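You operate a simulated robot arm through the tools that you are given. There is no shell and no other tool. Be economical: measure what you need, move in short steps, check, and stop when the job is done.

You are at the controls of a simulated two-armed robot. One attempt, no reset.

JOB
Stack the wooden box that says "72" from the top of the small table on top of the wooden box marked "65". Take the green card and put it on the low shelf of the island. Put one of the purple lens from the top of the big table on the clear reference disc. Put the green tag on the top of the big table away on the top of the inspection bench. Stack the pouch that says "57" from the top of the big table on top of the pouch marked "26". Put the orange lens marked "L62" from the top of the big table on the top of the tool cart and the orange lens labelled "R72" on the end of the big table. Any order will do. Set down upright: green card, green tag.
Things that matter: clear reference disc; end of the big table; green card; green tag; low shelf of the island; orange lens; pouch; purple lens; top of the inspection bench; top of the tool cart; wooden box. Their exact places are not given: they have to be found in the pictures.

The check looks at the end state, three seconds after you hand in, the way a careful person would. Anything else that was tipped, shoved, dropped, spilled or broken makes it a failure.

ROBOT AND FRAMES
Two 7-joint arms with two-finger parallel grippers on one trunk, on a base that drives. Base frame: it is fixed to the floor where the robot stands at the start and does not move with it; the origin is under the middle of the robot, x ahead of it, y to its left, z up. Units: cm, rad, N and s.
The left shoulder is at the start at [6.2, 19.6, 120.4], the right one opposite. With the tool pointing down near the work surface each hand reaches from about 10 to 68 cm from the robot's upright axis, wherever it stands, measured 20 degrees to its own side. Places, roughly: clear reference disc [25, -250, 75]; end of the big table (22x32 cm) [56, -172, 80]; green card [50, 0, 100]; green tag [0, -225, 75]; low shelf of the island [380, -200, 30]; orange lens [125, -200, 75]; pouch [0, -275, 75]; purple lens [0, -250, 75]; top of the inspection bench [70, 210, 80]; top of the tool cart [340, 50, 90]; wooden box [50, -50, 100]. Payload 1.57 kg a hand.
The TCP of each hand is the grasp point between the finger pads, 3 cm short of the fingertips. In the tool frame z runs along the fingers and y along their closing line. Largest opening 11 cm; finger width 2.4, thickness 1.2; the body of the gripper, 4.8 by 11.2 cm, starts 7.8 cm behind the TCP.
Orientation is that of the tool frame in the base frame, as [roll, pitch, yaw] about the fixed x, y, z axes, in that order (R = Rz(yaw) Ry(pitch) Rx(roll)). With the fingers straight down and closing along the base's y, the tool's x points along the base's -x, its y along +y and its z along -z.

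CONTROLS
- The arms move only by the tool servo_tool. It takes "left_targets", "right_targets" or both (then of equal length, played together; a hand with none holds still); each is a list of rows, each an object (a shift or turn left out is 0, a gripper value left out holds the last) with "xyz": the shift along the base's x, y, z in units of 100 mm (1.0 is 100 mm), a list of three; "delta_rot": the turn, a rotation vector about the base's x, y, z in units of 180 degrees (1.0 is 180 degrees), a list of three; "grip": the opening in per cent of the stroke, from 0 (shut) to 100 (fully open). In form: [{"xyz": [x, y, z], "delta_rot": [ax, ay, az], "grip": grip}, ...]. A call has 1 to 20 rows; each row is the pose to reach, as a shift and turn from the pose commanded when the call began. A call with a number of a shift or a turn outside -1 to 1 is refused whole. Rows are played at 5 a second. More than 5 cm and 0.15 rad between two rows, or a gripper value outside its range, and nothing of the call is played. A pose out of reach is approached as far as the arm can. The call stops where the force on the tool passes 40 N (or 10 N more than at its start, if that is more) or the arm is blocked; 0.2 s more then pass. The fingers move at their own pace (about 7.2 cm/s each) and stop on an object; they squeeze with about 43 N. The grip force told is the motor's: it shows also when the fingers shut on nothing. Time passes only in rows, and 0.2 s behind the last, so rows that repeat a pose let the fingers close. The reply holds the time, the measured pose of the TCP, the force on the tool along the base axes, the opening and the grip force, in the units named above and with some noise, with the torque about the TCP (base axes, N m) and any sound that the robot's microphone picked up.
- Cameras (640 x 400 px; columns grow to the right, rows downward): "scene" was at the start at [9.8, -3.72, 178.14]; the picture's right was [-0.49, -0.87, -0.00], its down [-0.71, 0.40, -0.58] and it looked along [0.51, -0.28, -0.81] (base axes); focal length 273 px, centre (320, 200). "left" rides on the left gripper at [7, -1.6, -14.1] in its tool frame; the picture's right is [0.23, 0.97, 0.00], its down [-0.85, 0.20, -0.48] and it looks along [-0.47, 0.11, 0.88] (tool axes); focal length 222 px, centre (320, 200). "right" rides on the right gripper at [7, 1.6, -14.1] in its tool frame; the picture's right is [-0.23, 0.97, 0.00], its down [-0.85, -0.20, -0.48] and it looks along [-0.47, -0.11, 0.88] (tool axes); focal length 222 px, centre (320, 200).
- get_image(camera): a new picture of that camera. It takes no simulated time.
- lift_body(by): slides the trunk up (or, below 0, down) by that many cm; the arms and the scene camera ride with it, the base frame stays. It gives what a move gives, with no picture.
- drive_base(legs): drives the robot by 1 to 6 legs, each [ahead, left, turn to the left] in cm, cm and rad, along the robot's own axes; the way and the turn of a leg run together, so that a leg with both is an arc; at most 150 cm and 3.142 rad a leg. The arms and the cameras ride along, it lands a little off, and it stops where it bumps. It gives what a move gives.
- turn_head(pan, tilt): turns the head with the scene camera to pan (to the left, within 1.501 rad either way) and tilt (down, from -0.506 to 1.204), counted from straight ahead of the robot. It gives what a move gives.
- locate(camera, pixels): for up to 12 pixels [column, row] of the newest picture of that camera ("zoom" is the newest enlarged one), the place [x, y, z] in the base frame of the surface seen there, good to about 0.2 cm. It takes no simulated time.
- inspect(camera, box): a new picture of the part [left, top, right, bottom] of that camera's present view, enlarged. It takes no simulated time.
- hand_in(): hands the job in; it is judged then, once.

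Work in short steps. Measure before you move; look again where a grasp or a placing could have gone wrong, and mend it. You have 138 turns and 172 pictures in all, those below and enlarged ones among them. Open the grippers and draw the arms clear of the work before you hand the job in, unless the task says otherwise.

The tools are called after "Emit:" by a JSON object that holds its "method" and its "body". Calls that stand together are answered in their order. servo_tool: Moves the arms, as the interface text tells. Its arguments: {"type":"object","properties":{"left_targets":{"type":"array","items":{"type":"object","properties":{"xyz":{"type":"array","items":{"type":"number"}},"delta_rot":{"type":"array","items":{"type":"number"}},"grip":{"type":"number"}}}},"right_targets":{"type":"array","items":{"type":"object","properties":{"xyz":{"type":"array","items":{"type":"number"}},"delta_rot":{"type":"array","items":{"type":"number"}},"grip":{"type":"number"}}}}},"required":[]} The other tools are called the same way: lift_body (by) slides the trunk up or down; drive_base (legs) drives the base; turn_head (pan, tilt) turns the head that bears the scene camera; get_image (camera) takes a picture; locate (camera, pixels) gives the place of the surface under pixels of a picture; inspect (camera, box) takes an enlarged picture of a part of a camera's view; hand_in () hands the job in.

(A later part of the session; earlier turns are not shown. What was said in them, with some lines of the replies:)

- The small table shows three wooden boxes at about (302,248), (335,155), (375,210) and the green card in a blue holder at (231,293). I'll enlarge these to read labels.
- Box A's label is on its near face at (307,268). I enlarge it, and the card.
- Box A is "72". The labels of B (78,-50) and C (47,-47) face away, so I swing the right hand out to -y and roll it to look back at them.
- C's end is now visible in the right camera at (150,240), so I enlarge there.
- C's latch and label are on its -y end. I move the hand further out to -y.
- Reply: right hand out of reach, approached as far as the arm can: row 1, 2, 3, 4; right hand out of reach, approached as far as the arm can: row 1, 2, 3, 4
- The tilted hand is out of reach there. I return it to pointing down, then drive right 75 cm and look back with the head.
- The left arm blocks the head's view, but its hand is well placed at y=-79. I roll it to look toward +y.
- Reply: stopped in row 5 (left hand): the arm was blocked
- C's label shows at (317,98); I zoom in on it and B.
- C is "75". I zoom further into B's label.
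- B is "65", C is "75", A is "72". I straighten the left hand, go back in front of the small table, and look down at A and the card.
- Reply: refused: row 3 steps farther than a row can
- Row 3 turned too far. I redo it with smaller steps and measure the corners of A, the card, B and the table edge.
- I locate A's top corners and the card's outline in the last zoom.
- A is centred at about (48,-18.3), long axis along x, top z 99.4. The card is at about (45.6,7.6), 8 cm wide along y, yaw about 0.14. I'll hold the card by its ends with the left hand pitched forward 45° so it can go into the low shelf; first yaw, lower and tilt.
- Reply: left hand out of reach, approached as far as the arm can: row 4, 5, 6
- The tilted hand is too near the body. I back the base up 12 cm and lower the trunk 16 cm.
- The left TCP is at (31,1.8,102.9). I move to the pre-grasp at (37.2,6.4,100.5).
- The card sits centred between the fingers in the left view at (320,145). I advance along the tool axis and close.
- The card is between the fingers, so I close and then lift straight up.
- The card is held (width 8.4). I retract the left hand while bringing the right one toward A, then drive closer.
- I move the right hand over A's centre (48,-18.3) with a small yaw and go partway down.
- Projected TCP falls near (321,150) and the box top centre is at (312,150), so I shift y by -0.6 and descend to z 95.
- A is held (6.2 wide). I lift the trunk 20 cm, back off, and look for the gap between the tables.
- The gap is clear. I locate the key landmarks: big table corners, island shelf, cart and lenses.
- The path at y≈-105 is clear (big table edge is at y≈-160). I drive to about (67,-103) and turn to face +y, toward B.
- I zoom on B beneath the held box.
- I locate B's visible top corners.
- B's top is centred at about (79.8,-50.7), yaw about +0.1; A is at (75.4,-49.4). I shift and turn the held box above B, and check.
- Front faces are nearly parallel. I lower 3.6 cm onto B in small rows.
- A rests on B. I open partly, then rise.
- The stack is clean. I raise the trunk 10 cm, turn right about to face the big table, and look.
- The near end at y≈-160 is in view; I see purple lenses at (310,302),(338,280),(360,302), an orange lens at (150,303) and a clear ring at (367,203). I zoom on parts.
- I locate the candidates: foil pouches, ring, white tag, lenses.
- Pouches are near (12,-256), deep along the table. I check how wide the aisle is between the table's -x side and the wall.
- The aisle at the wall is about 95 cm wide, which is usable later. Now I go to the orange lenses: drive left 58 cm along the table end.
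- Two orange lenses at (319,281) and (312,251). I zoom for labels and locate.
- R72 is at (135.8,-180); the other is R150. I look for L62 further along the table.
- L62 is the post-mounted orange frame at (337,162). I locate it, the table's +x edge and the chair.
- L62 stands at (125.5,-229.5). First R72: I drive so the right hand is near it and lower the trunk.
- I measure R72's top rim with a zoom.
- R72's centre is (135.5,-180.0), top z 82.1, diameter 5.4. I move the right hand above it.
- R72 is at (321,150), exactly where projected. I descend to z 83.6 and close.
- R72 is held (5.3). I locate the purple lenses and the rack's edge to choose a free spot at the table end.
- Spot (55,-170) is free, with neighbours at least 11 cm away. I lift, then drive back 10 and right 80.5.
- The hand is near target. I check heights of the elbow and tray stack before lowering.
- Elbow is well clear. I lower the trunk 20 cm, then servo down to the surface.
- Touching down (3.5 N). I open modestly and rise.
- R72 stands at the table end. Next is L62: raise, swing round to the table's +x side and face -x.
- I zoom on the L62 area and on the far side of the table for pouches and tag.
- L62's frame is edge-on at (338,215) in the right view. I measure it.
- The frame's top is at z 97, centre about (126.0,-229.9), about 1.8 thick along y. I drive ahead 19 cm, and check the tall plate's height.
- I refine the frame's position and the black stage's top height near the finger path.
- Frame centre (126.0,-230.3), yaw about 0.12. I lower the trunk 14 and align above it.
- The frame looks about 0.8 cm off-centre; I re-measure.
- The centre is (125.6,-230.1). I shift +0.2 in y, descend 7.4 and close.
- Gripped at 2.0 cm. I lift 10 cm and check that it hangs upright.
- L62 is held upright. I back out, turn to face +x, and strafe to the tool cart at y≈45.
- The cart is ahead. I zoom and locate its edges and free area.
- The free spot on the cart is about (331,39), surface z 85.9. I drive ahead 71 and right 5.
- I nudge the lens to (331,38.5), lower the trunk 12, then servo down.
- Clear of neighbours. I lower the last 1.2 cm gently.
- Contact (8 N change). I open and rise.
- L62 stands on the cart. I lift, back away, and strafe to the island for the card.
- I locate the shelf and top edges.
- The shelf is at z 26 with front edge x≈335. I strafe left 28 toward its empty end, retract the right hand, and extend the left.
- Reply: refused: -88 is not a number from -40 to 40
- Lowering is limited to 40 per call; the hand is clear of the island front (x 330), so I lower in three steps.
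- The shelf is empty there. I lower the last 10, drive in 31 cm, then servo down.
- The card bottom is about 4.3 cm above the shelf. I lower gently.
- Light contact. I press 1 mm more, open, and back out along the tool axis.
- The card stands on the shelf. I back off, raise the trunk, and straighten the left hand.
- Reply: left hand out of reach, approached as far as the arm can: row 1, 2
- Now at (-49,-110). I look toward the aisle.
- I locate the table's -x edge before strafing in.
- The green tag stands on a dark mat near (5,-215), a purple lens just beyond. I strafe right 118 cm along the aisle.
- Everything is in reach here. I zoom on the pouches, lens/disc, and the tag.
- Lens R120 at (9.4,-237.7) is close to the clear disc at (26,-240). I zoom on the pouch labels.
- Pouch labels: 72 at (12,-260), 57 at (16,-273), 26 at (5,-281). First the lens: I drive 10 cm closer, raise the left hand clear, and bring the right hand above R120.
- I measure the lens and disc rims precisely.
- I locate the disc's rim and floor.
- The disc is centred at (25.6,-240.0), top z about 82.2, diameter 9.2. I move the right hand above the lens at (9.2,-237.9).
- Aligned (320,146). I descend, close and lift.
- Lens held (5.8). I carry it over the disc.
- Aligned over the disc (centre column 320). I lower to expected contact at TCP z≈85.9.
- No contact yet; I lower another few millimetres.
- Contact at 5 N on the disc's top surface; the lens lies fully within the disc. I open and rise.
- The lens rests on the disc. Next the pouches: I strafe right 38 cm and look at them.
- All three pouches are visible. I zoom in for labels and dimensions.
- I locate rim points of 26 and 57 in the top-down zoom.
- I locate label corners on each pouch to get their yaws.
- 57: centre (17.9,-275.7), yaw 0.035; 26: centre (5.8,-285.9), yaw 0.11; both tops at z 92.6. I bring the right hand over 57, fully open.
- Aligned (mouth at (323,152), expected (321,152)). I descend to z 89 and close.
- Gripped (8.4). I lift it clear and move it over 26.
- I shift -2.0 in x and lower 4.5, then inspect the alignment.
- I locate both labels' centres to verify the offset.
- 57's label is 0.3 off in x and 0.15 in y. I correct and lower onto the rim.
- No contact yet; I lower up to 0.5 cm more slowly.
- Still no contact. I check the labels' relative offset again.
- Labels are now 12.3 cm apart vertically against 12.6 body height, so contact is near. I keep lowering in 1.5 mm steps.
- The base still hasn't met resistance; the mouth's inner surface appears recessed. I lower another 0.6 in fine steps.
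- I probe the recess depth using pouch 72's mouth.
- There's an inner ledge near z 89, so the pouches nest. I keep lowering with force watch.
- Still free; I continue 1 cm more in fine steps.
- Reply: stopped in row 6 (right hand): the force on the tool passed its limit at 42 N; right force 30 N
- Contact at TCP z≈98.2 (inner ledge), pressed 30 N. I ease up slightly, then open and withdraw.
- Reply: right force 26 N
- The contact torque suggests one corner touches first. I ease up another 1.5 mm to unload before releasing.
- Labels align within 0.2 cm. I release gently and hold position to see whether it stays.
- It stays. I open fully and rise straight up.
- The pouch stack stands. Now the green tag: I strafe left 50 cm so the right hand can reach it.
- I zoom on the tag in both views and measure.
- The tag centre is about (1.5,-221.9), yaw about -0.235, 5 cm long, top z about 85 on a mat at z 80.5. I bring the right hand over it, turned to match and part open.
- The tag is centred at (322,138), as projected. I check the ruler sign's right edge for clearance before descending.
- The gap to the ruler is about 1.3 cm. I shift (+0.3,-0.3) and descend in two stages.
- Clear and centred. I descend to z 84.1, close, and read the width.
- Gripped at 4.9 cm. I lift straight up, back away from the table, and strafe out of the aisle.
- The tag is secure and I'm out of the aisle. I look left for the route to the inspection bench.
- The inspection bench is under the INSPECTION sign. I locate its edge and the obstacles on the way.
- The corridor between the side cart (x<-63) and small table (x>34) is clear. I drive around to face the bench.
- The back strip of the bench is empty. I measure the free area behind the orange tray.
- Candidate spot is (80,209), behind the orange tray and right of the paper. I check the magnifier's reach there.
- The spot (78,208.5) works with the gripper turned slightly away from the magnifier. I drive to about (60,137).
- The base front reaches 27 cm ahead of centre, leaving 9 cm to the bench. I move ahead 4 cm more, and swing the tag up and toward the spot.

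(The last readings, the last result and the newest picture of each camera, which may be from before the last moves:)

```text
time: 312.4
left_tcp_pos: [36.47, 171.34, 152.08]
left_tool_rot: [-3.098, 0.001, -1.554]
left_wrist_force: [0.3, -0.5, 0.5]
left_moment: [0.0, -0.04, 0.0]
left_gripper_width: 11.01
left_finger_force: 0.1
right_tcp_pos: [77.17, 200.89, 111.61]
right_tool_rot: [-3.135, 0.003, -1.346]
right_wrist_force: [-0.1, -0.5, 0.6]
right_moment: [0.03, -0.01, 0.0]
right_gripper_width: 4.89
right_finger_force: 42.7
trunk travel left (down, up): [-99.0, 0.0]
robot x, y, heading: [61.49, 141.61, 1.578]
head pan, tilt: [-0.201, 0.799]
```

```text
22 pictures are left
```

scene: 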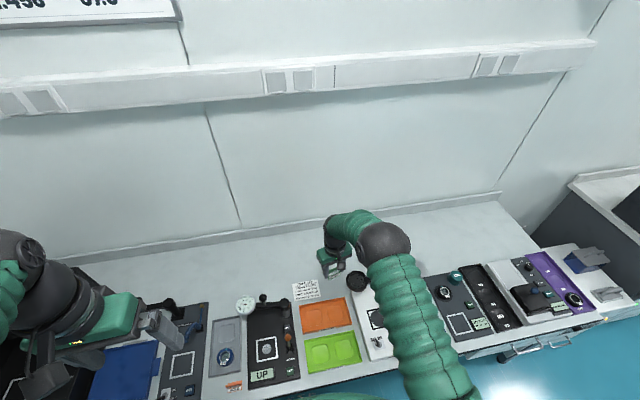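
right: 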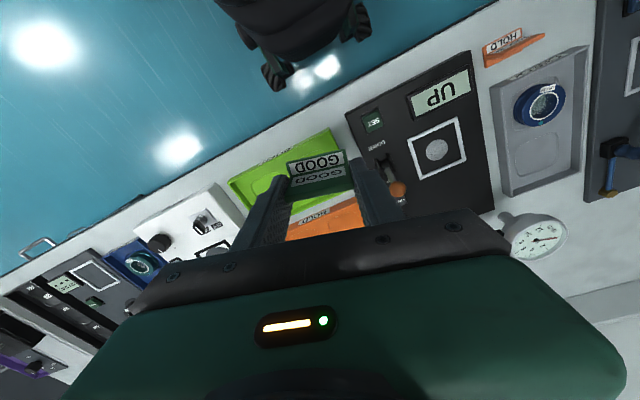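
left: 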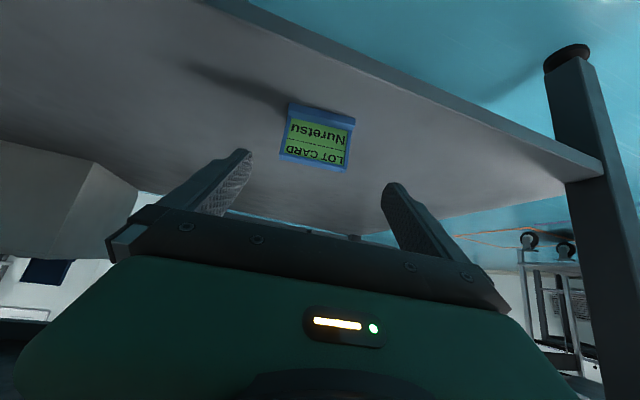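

I extend to y≈208 at this height.

Emit:
{"method": "servo_tool", "body": {"right_targets": [{"xyz": [0.1, 0.35, 0]}, {"xyz": [0.1, 0.7, 0]}, {"xyz": [0.1, 0.72, 0]}]}}

Emit:
{"method": "lift_body", "body": {"by": -18}}

Emit:
{"method": "get_image", "body": {"camera": "right"}}

Emit:
{"method": "inspect", "body": {"camera": "scene", "box": [280, 210, 400, 310]}}

```text
time: 313.2
left_tcp_pos: [36.87, 171.38, 152.12]
left_tool_rot: [-3.102, 0.001, -1.555]
left_wrist_force: [-0.6, -0.8, -0.1]
left_moment: [0.04, 0.01, 0.03]
left_gripper_width: 11.0
left_finger_force: 0.1
right_tcp_pos: [78.47, 208.15, 111.56]
right_tool_rot: [-3.138, 0.004, -1.344]
right_wrist_force: [-0.5, 0.2, -0.4]
right_moment: [-0.02, -0.02, 0.02]
right_gripper_width: 4.88
right_finger_force: 43.1
trunk travel left (down, up): [-99.0, 0.0]
robot x, y, heading: [61.06, 141.88, 1.574]
head pan, tilt: [-0.201, 0.799]
```

```text
time: 315.2
left_tcp_pos: [36.84, 171.44, 134.09]
left_tool_rot: [-3.1, 0.002, -1.553]
left_wrist_force: [0.5, 0.3, 1.0]
left_moment: [0.0, -0.02, 0.0]
left_gripper_width: 11.0
left_finger_force: 0.0
right_tcp_pos: [78.49, 208.15, 93.5]
right_tool_rot: [-3.136, 0.002, -1.343]
right_wrist_force: [-0.5, 0.5, -0.6]
right_moment: [0.03, 0.0, -0.02]
right_gripper_width: 4.87
right_finger_force: 42.3
trunk travel left (down, up): [-81.0, 18.0]
robot x, y, heading: [61.02, 141.82, 1.569]
head pan, tilt: [-0.201, 0.799]
```

```text
21 pictures are left
```

right: 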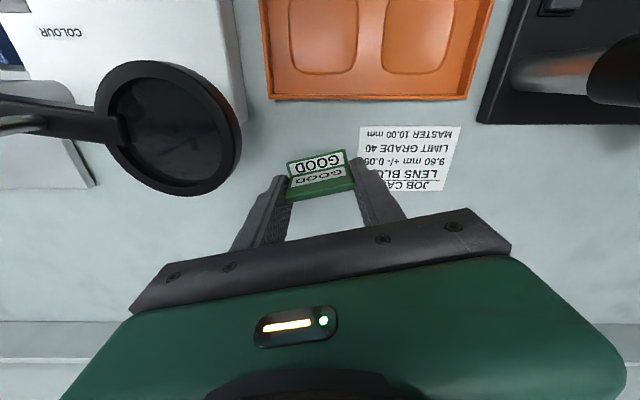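

```text
4.00 times, centred on (340, 260) of scene
```

zoom: 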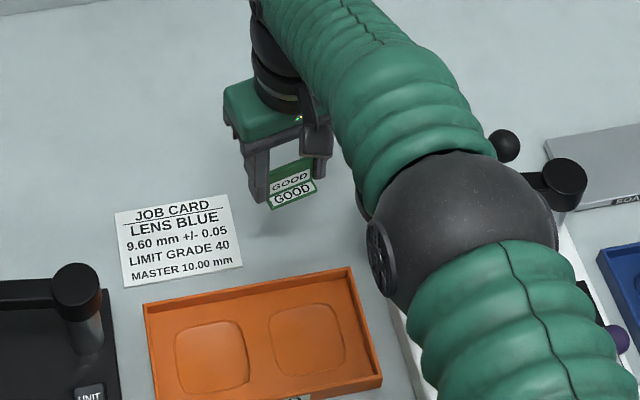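

The tag is above free surface beside the job card. I lower to contact near TCP z 83.7.

Emit:
{"method": "servo_tool", "body": {"right_targets": [{"xyz": [0.02, 0, -0.35]}, {"xyz": [0.02, 0, -0.7]}, {"xyz": [0.02, 0, -0.9]}, {"xyz": [0.02, 0, -0.95]}, {"xyz": [0.02, 0, -0.95]}]}}

Emit:
{"method": "servo_tool", "body": {"right_targets": [{"xyz": [0, 0, -0.015]}, {"xyz": [0, 0, -0.03]}, {"xyz": [0, 0, -0.035]}, {"xyz": [0, 0, -0.035]}]}}

Emit:
{"method": "get_image", "body": {"camera": "right"}}

```text
time: 316.4
left_tcp_pos: [36.79, 171.49, 134.04]
left_tool_rot: [-3.102, 0.0, -1.554]
left_wrist_force: [-0.2, -0.8, -0.9]
left_moment: [-0.03, -0.01, 0.03]
left_gripper_width: 11.01
left_finger_force: 0.1
right_tcp_pos: [78.93, 206.26, 84.6]
right_tool_rot: [-3.136, 0.0, -1.344]
right_wrist_force: [0.0, -0.3, -0.8]
right_moment: [-0.02, 0.03, 0.0]
right_gripper_width: 4.86
right_finger_force: 43.3
right hand out of reach, approached as far as the arm can: row 2, 3, 4, 5
trunk travel left (down, up): [-81.0, 18.0]
robot x, y, heading: [61.17, 141.8, 1.571]
head pan, tilt: [-0.201, 0.799]
```

```text
time: 317.4
left_tcp_pos: [36.67, 171.43, 134.11]
left_tool_rot: [-3.1, 0.002, -1.554]
left_wrist_force: [0.3, 0.3, 0.4]
left_moment: [-0.01, 0.01, -0.01]
left_gripper_width: 11.0
left_finger_force: 0.1
right_tcp_pos: [78.92, 206.19, 84.5]
right_tool_rot: [-3.137, 0.004, -1.343]
right_wrist_force: [-0.9, -0.2, 5.1]
right_moment: [-0.11, -0.34, 0.01]
right_gripper_width: 4.86
right_finger_force: 43.0
trunk travel left (down, up): [-81.0, 18.0]
robot x, y, heading: [61.24, 141.52, 1.572]
head pan, tilt: [-0.201, 0.799]
```

```text
19 pictures are left
```

right: 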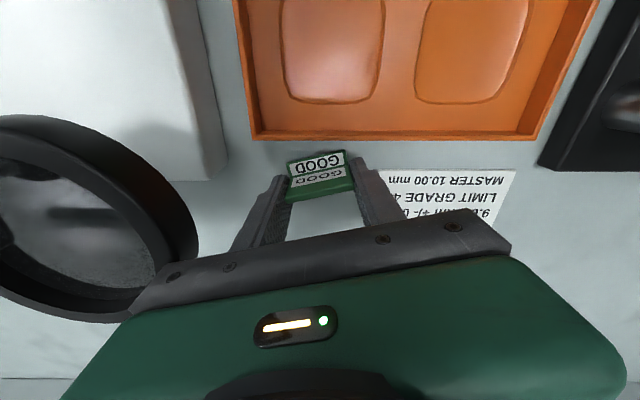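

Contact came early and the torque points to x+5.7: the gripper body is touching the magnifier ring. I raise at once, shift away, and turn a bit more.

Emit:
{"method": "servo_tool", "body": {"right_targets": [{"xyz": [0, 0, 0.3]}, {"xyz": [0, 0, 0.7]}, {"xyz": [0, 0, 1.0]}, {"xyz": [-0.08, 0.15, 1.0], "delta_rot": [0, 0, 0.035]}, {"xyz": [-0.1, 0.25, 1.0], "delta_rot": [0, 0, 0.064]}, {"xyz": [-0.1, 0.25, 1.0], "delta_rot": [0, 0, 0.064]}]}}

Emit:
{"method": "get_image", "body": {"camera": "right"}}

Emit:
{"method": "inspect", "body": {"camera": "scene", "box": [280, 210, 400, 310]}}

```text
time: 318.8
left_tcp_pos: [36.8, 171.26, 134.11]
left_tool_rot: [-3.102, 0.003, -1.553]
left_wrist_force: [-0.1, -0.4, -0.1]
left_moment: [0.0, 0.02, -0.02]
left_gripper_width: 10.99
left_finger_force: 0.1
right_tcp_pos: [78.02, 208.76, 94.6]
right_tool_rot: [-3.137, 0.003, -1.141]
right_wrist_force: [-0.9, -0.5, 0.4]
right_moment: [0.0, 0.03, -0.01]
right_gripper_width: 4.89
right_finger_force: 42.9
trunk travel left (down, up): [-81.0, 18.0]
robot x, y, heading: [61.35, 141.8, 1.577]
head pan, tilt: [-0.201, 0.799]
```

```text
18 pictures are left
```

right: 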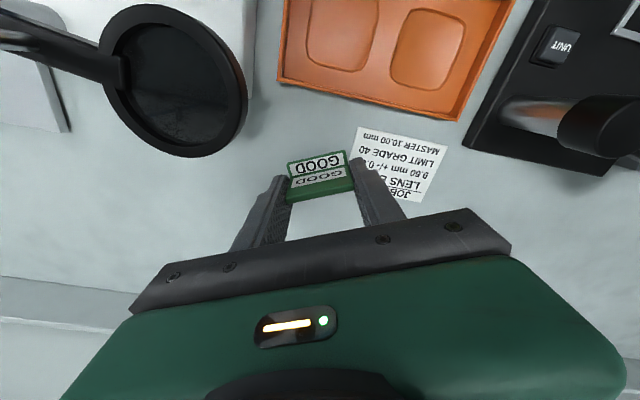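

```text
4.00 times, centred on (340, 260) of scene
```

zoom: 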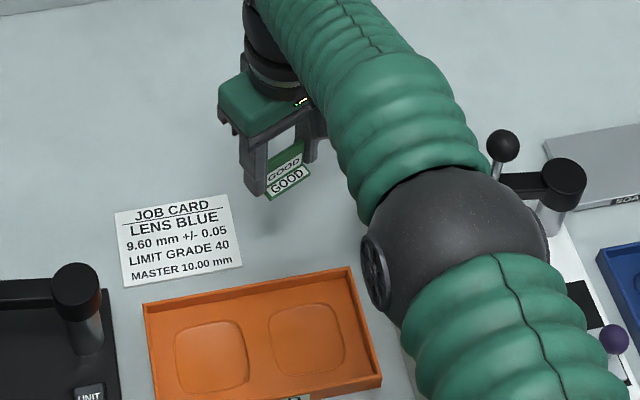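

The magnifier looks unmoved. I check the ring position and the elbow height before lowering the trunk.

Emit:
{"method": "locate", "body": {"camera": "zoom", "pixels": [[450, 230], [380, 265], [500, 290], [502, 145], [560, 175]]}}

Emit:
{"method": "locate", "body": {"camera": "right", "pixels": [[244, 80], [243, 110], [195, 152], [225, 135], [340, 190], [358, 130]]}}

```text
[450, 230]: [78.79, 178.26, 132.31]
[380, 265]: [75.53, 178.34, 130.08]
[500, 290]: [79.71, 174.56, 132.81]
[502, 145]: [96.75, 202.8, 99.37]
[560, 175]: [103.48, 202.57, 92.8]
```

```text
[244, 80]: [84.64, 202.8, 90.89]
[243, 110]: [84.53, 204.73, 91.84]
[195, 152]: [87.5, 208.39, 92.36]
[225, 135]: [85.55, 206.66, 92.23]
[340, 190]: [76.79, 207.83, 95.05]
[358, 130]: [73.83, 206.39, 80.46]
```

The ring is where it was and the clearance is now about 3 cm. I lower the trunk 9, then servo to contact.

Emit:
{"method": "lift_body", "body": {"by": -9}}

Emit:
{"method": "servo_tool", "body": {"right_targets": [{"xyz": [0, 0, -0.08]}, {"xyz": [0, 0, -0.14]}, {"xyz": [0, 0, -0.18]}, {"xyz": [0, 0, -0.19]}, {"xyz": [0, 0, -0.19]}]}}

Emit:
{"method": "get_image", "body": {"camera": "right"}}

```text
time: 320.0
left_tcp_pos: [36.85, 171.34, 125.06]
left_tool_rot: [-3.101, 0.0, -1.554]
left_wrist_force: [0.3, 0.3, -0.7]
left_moment: [0.01, -0.03, 0.01]
left_gripper_width: 10.98
left_finger_force: 0.2
right_tcp_pos: [78.09, 208.86, 85.52]
right_tool_rot: [-3.138, 0.003, -1.146]
right_wrist_force: [-0.5, 0.0, -0.6]
right_moment: [0.03, -0.01, 0.02]
right_gripper_width: 4.89
right_finger_force: 43.6
trunk travel left (down, up): [-72.0, 27.0]
robot x, y, heading: [61.34, 141.84, 1.574]
head pan, tilt: [-0.201, 0.799]
```

```text
time: 321.2
left_tcp_pos: [36.81, 171.35, 125.05]
left_tool_rot: [-3.1, 0.001, -1.552]
left_wrist_force: [0.0, 0.5, 0.1]
left_moment: [-0.01, 0.02, 0.0]
left_gripper_width: 11.0
left_finger_force: 0.1
right_tcp_pos: [78.01, 208.64, 83.6]
right_tool_rot: [-3.137, 0.004, -1.142]
right_wrist_force: [0.2, 0.9, 5.1]
right_moment: [0.0, 0.16, -0.05]
right_gripper_width: 4.87
right_finger_force: 43.8
trunk travel left (down, up): [-72.0, 27.0]
robot x, y, heading: [61.36, 142.08, 1.571]
head pan, tilt: [-0.201, 0.799]
```

```text
16 pictures are left
```

right: 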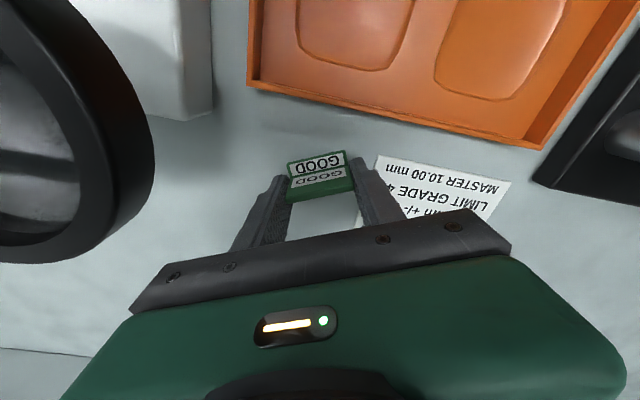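

Proper contact at z 83.6 (5 N), clear of everything. I open moderately and rise straight up.

Emit:
{"method": "servo_tool", "body": {"right_targets": [{"grip": 55}, {"grip": 62}, {"grip": 62}, {"xyz": [0, 0, 0.3]}, {"xyz": [0, 0, 0.7]}, {"xyz": [0, 0, 1.0]}]}}

Emit:
{"method": "lift_body", "body": {"by": 15}}

Emit:
{"method": "get_image", "body": {"camera": "right"}}

Emit:
{"method": "inspect", "body": {"camera": "scene", "box": [280, 210, 400, 310]}}

```text
time: 322.6
left_tcp_pos: [36.83, 171.51, 125.15]
left_tool_rot: [-3.101, 0.001, -1.552]
left_wrist_force: [1.3, 0.0, 0.4]
left_moment: [0.0, 0.0, 0.0]
left_gripper_width: 10.99
left_finger_force: 0.0
right_tcp_pos: [78.12, 208.68, 93.56]
right_tool_rot: [-3.136, 0.001, -1.143]
right_wrist_force: [-0.3, -0.1, -0.1]
right_moment: [0.0, -0.01, 0.0]
right_gripper_width: 6.8
right_finger_force: 0.2
trunk travel left (down, up): [-72.0, 27.0]
robot x, y, heading: [61.07, 141.72, 1.568]
head pan, tilt: [-0.201, 0.799]
```

```text
time: 324.4
left_tcp_pos: [36.86, 171.54, 140.09]
left_tool_rot: [-3.102, 0.003, -1.554]
left_wrist_force: [0.5, -0.3, 0.3]
left_moment: [0.0, 0.01, 0.01]
left_gripper_width: 11.01
left_finger_force: 0.1
right_tcp_pos: [78.08, 208.7, 108.58]
right_tool_rot: [-3.137, 0.001, -1.144]
right_wrist_force: [0.2, 0.5, 0.8]
right_moment: [-0.02, -0.03, 0.0]
right_gripper_width: 6.82
right_finger_force: 0.1
trunk travel left (down, up): [-87.0, 12.0]
robot x, y, heading: [61.4, 141.9, 1.573]
head pan, tilt: [-0.201, 0.799]
```

```text
15 pictures are left
```

right: 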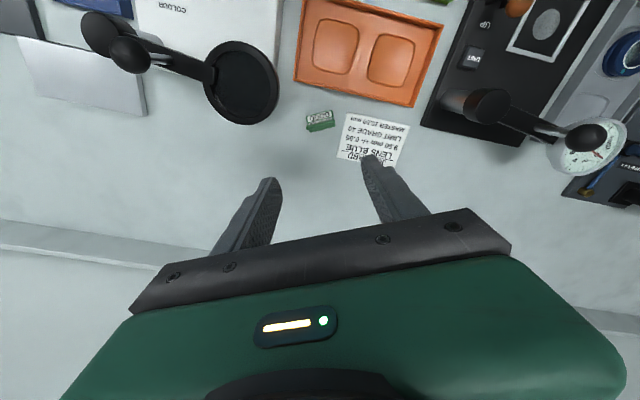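

```text
4.00 times, centred on (340, 260) of scene
```

zoom: 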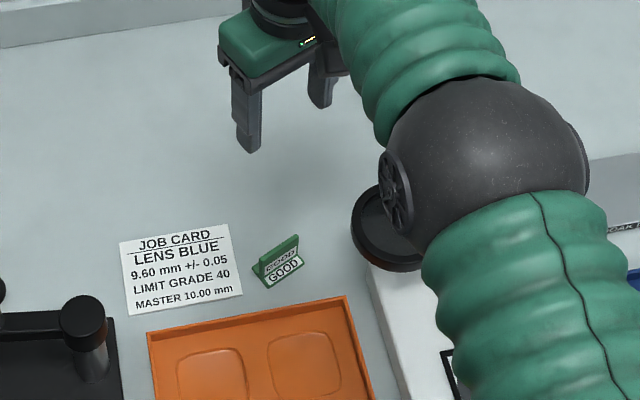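

The tag stands upright on the bench. I back away and draw the arm clear.

Emit:
{"method": "drive_base", "body": {"legs": [[-22, 0, 0]]}}

Emit:
{"method": "servo_tool", "body": {"right_targets": [{"xyz": [0, -0.3, 0]}, {"xyz": [0, -0.6, 0]}, {"xyz": [0, -0.9, 0]}, {"xyz": [0, -1.0, 0]}]}}

Emit:
{"method": "servo_tool", "body": {"right_targets": [{"xyz": [0, -0.3, 0.1], "grip": 100}, {"xyz": [0, -0.6, 0.3]}, {"xyz": [0, -0.9, 0.5]}, {"xyz": [0, -1.0, 0.6]}]}}

Emit:
{"method": "get_image", "body": {"camera": "scene"}}

```text
time: 326.0
left_tcp_pos: [36.89, 150.18, 139.79]
left_tool_rot: [-3.102, -0.003, -1.556]
left_wrist_force: [-0.3, 0.0, -0.8]
left_moment: [-0.04, -0.02, 0.03]
left_gripper_width: 10.98
left_finger_force: 0.1
right_tcp_pos: [78.1, 187.31, 108.16]
right_tool_rot: [-3.139, -0.001, -1.141]
right_wrist_force: [0.3, 0.9, -0.2]
right_moment: [-0.02, 0.0, -0.02]
right_gripper_width: 6.8
right_finger_force: 0.0
trunk travel left (down, up): [-87.0, 12.0]
robot x, y, heading: [61.41, 119.67, 1.573]
head pan, tilt: [-0.201, 0.799]
```

```text
time: 327.0
left_tcp_pos: [36.86, 149.16, 140.14]
left_tool_rot: [-3.103, 0.003, -1.553]
left_wrist_force: [0.2, -0.1, 0.9]
left_moment: [-0.03, 0.03, -0.01]
left_gripper_width: 11.01
left_finger_force: 0.0
right_tcp_pos: [78.06, 176.78, 108.7]
right_tool_rot: [-3.135, 0.007, -1.141]
right_wrist_force: [-0.7, 0.6, -0.9]
right_moment: [0.02, 0.01, -0.01]
right_gripper_width: 6.82
right_finger_force: 0.1
trunk travel left (down, up): [-87.0, 12.0]
robot x, y, heading: [61.16, 119.7, 1.575]
head pan, tilt: [-0.201, 0.799]
```

```text
time: 328.0
left_tcp_pos: [36.87, 149.35, 140.16]
left_tool_rot: [-3.101, 0.003, -1.554]
left_wrist_force: [0.8, -0.6, -0.2]
left_moment: [0.0, -0.04, -0.01]
left_gripper_width: 11.03
left_finger_force: 0.0
right_tcp_pos: [77.89, 166.76, 114.43]
right_tool_rot: [-3.134, 0.005, -1.141]
right_wrist_force: [-0.4, -0.3, 0.9]
right_moment: [-0.05, -0.01, -0.01]
right_gripper_width: 10.99
right_finger_force: 0.0
trunk travel left (down, up): [-87.0, 12.0]
robot x, y, heading: [61.23, 119.8, 1.57]
head pan, tilt: [-0.201, 0.799]
```

```text
13 pictures are left
```

scene: 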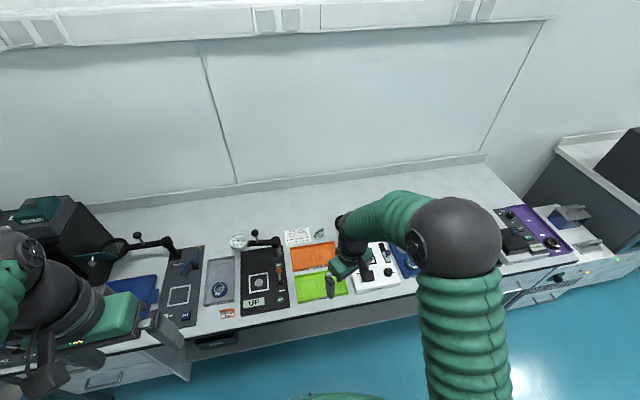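

The arms are clear, the grippers are open, and the tag is still standing behind the orange tray at (320,233). I hand the job in.

Emit:
{"method": "hand_in", "body": {}}

```text
The job is handed in.
```

I finished all seven placements and handed the job in, but one small contact along the way could matter to the check. While I was lowering the green tag, the gripper body touched the magnifier ring on the inspection bench at about 5 N. I backed off, and the ring measured within about 0.5 cm of its earlier position.

- **Wooden boxes:** box 72 is stacked on box 65.
- **Green card:** it stands upright on the low shelf of the island.
- **Purple lens:** lens R120 is on the clear reference disc. It sits a little off centre but fully within the disc.
- **Green tag:** it stands upright on the inspection bench, behind the orange tray.
- **Pouches:** pouch 57 is stacked on pouch 26. It sits about 3 cm down inside the open top of 26, and I pressed to about 42 N before easing off. It stayed put after release.
- **Orange lenses:** L62 stands on the tool cart, and R72 is at the end of the big table.

I checked each placement with a picture just after release, but did not go back to re-check the earlier ones at the end.
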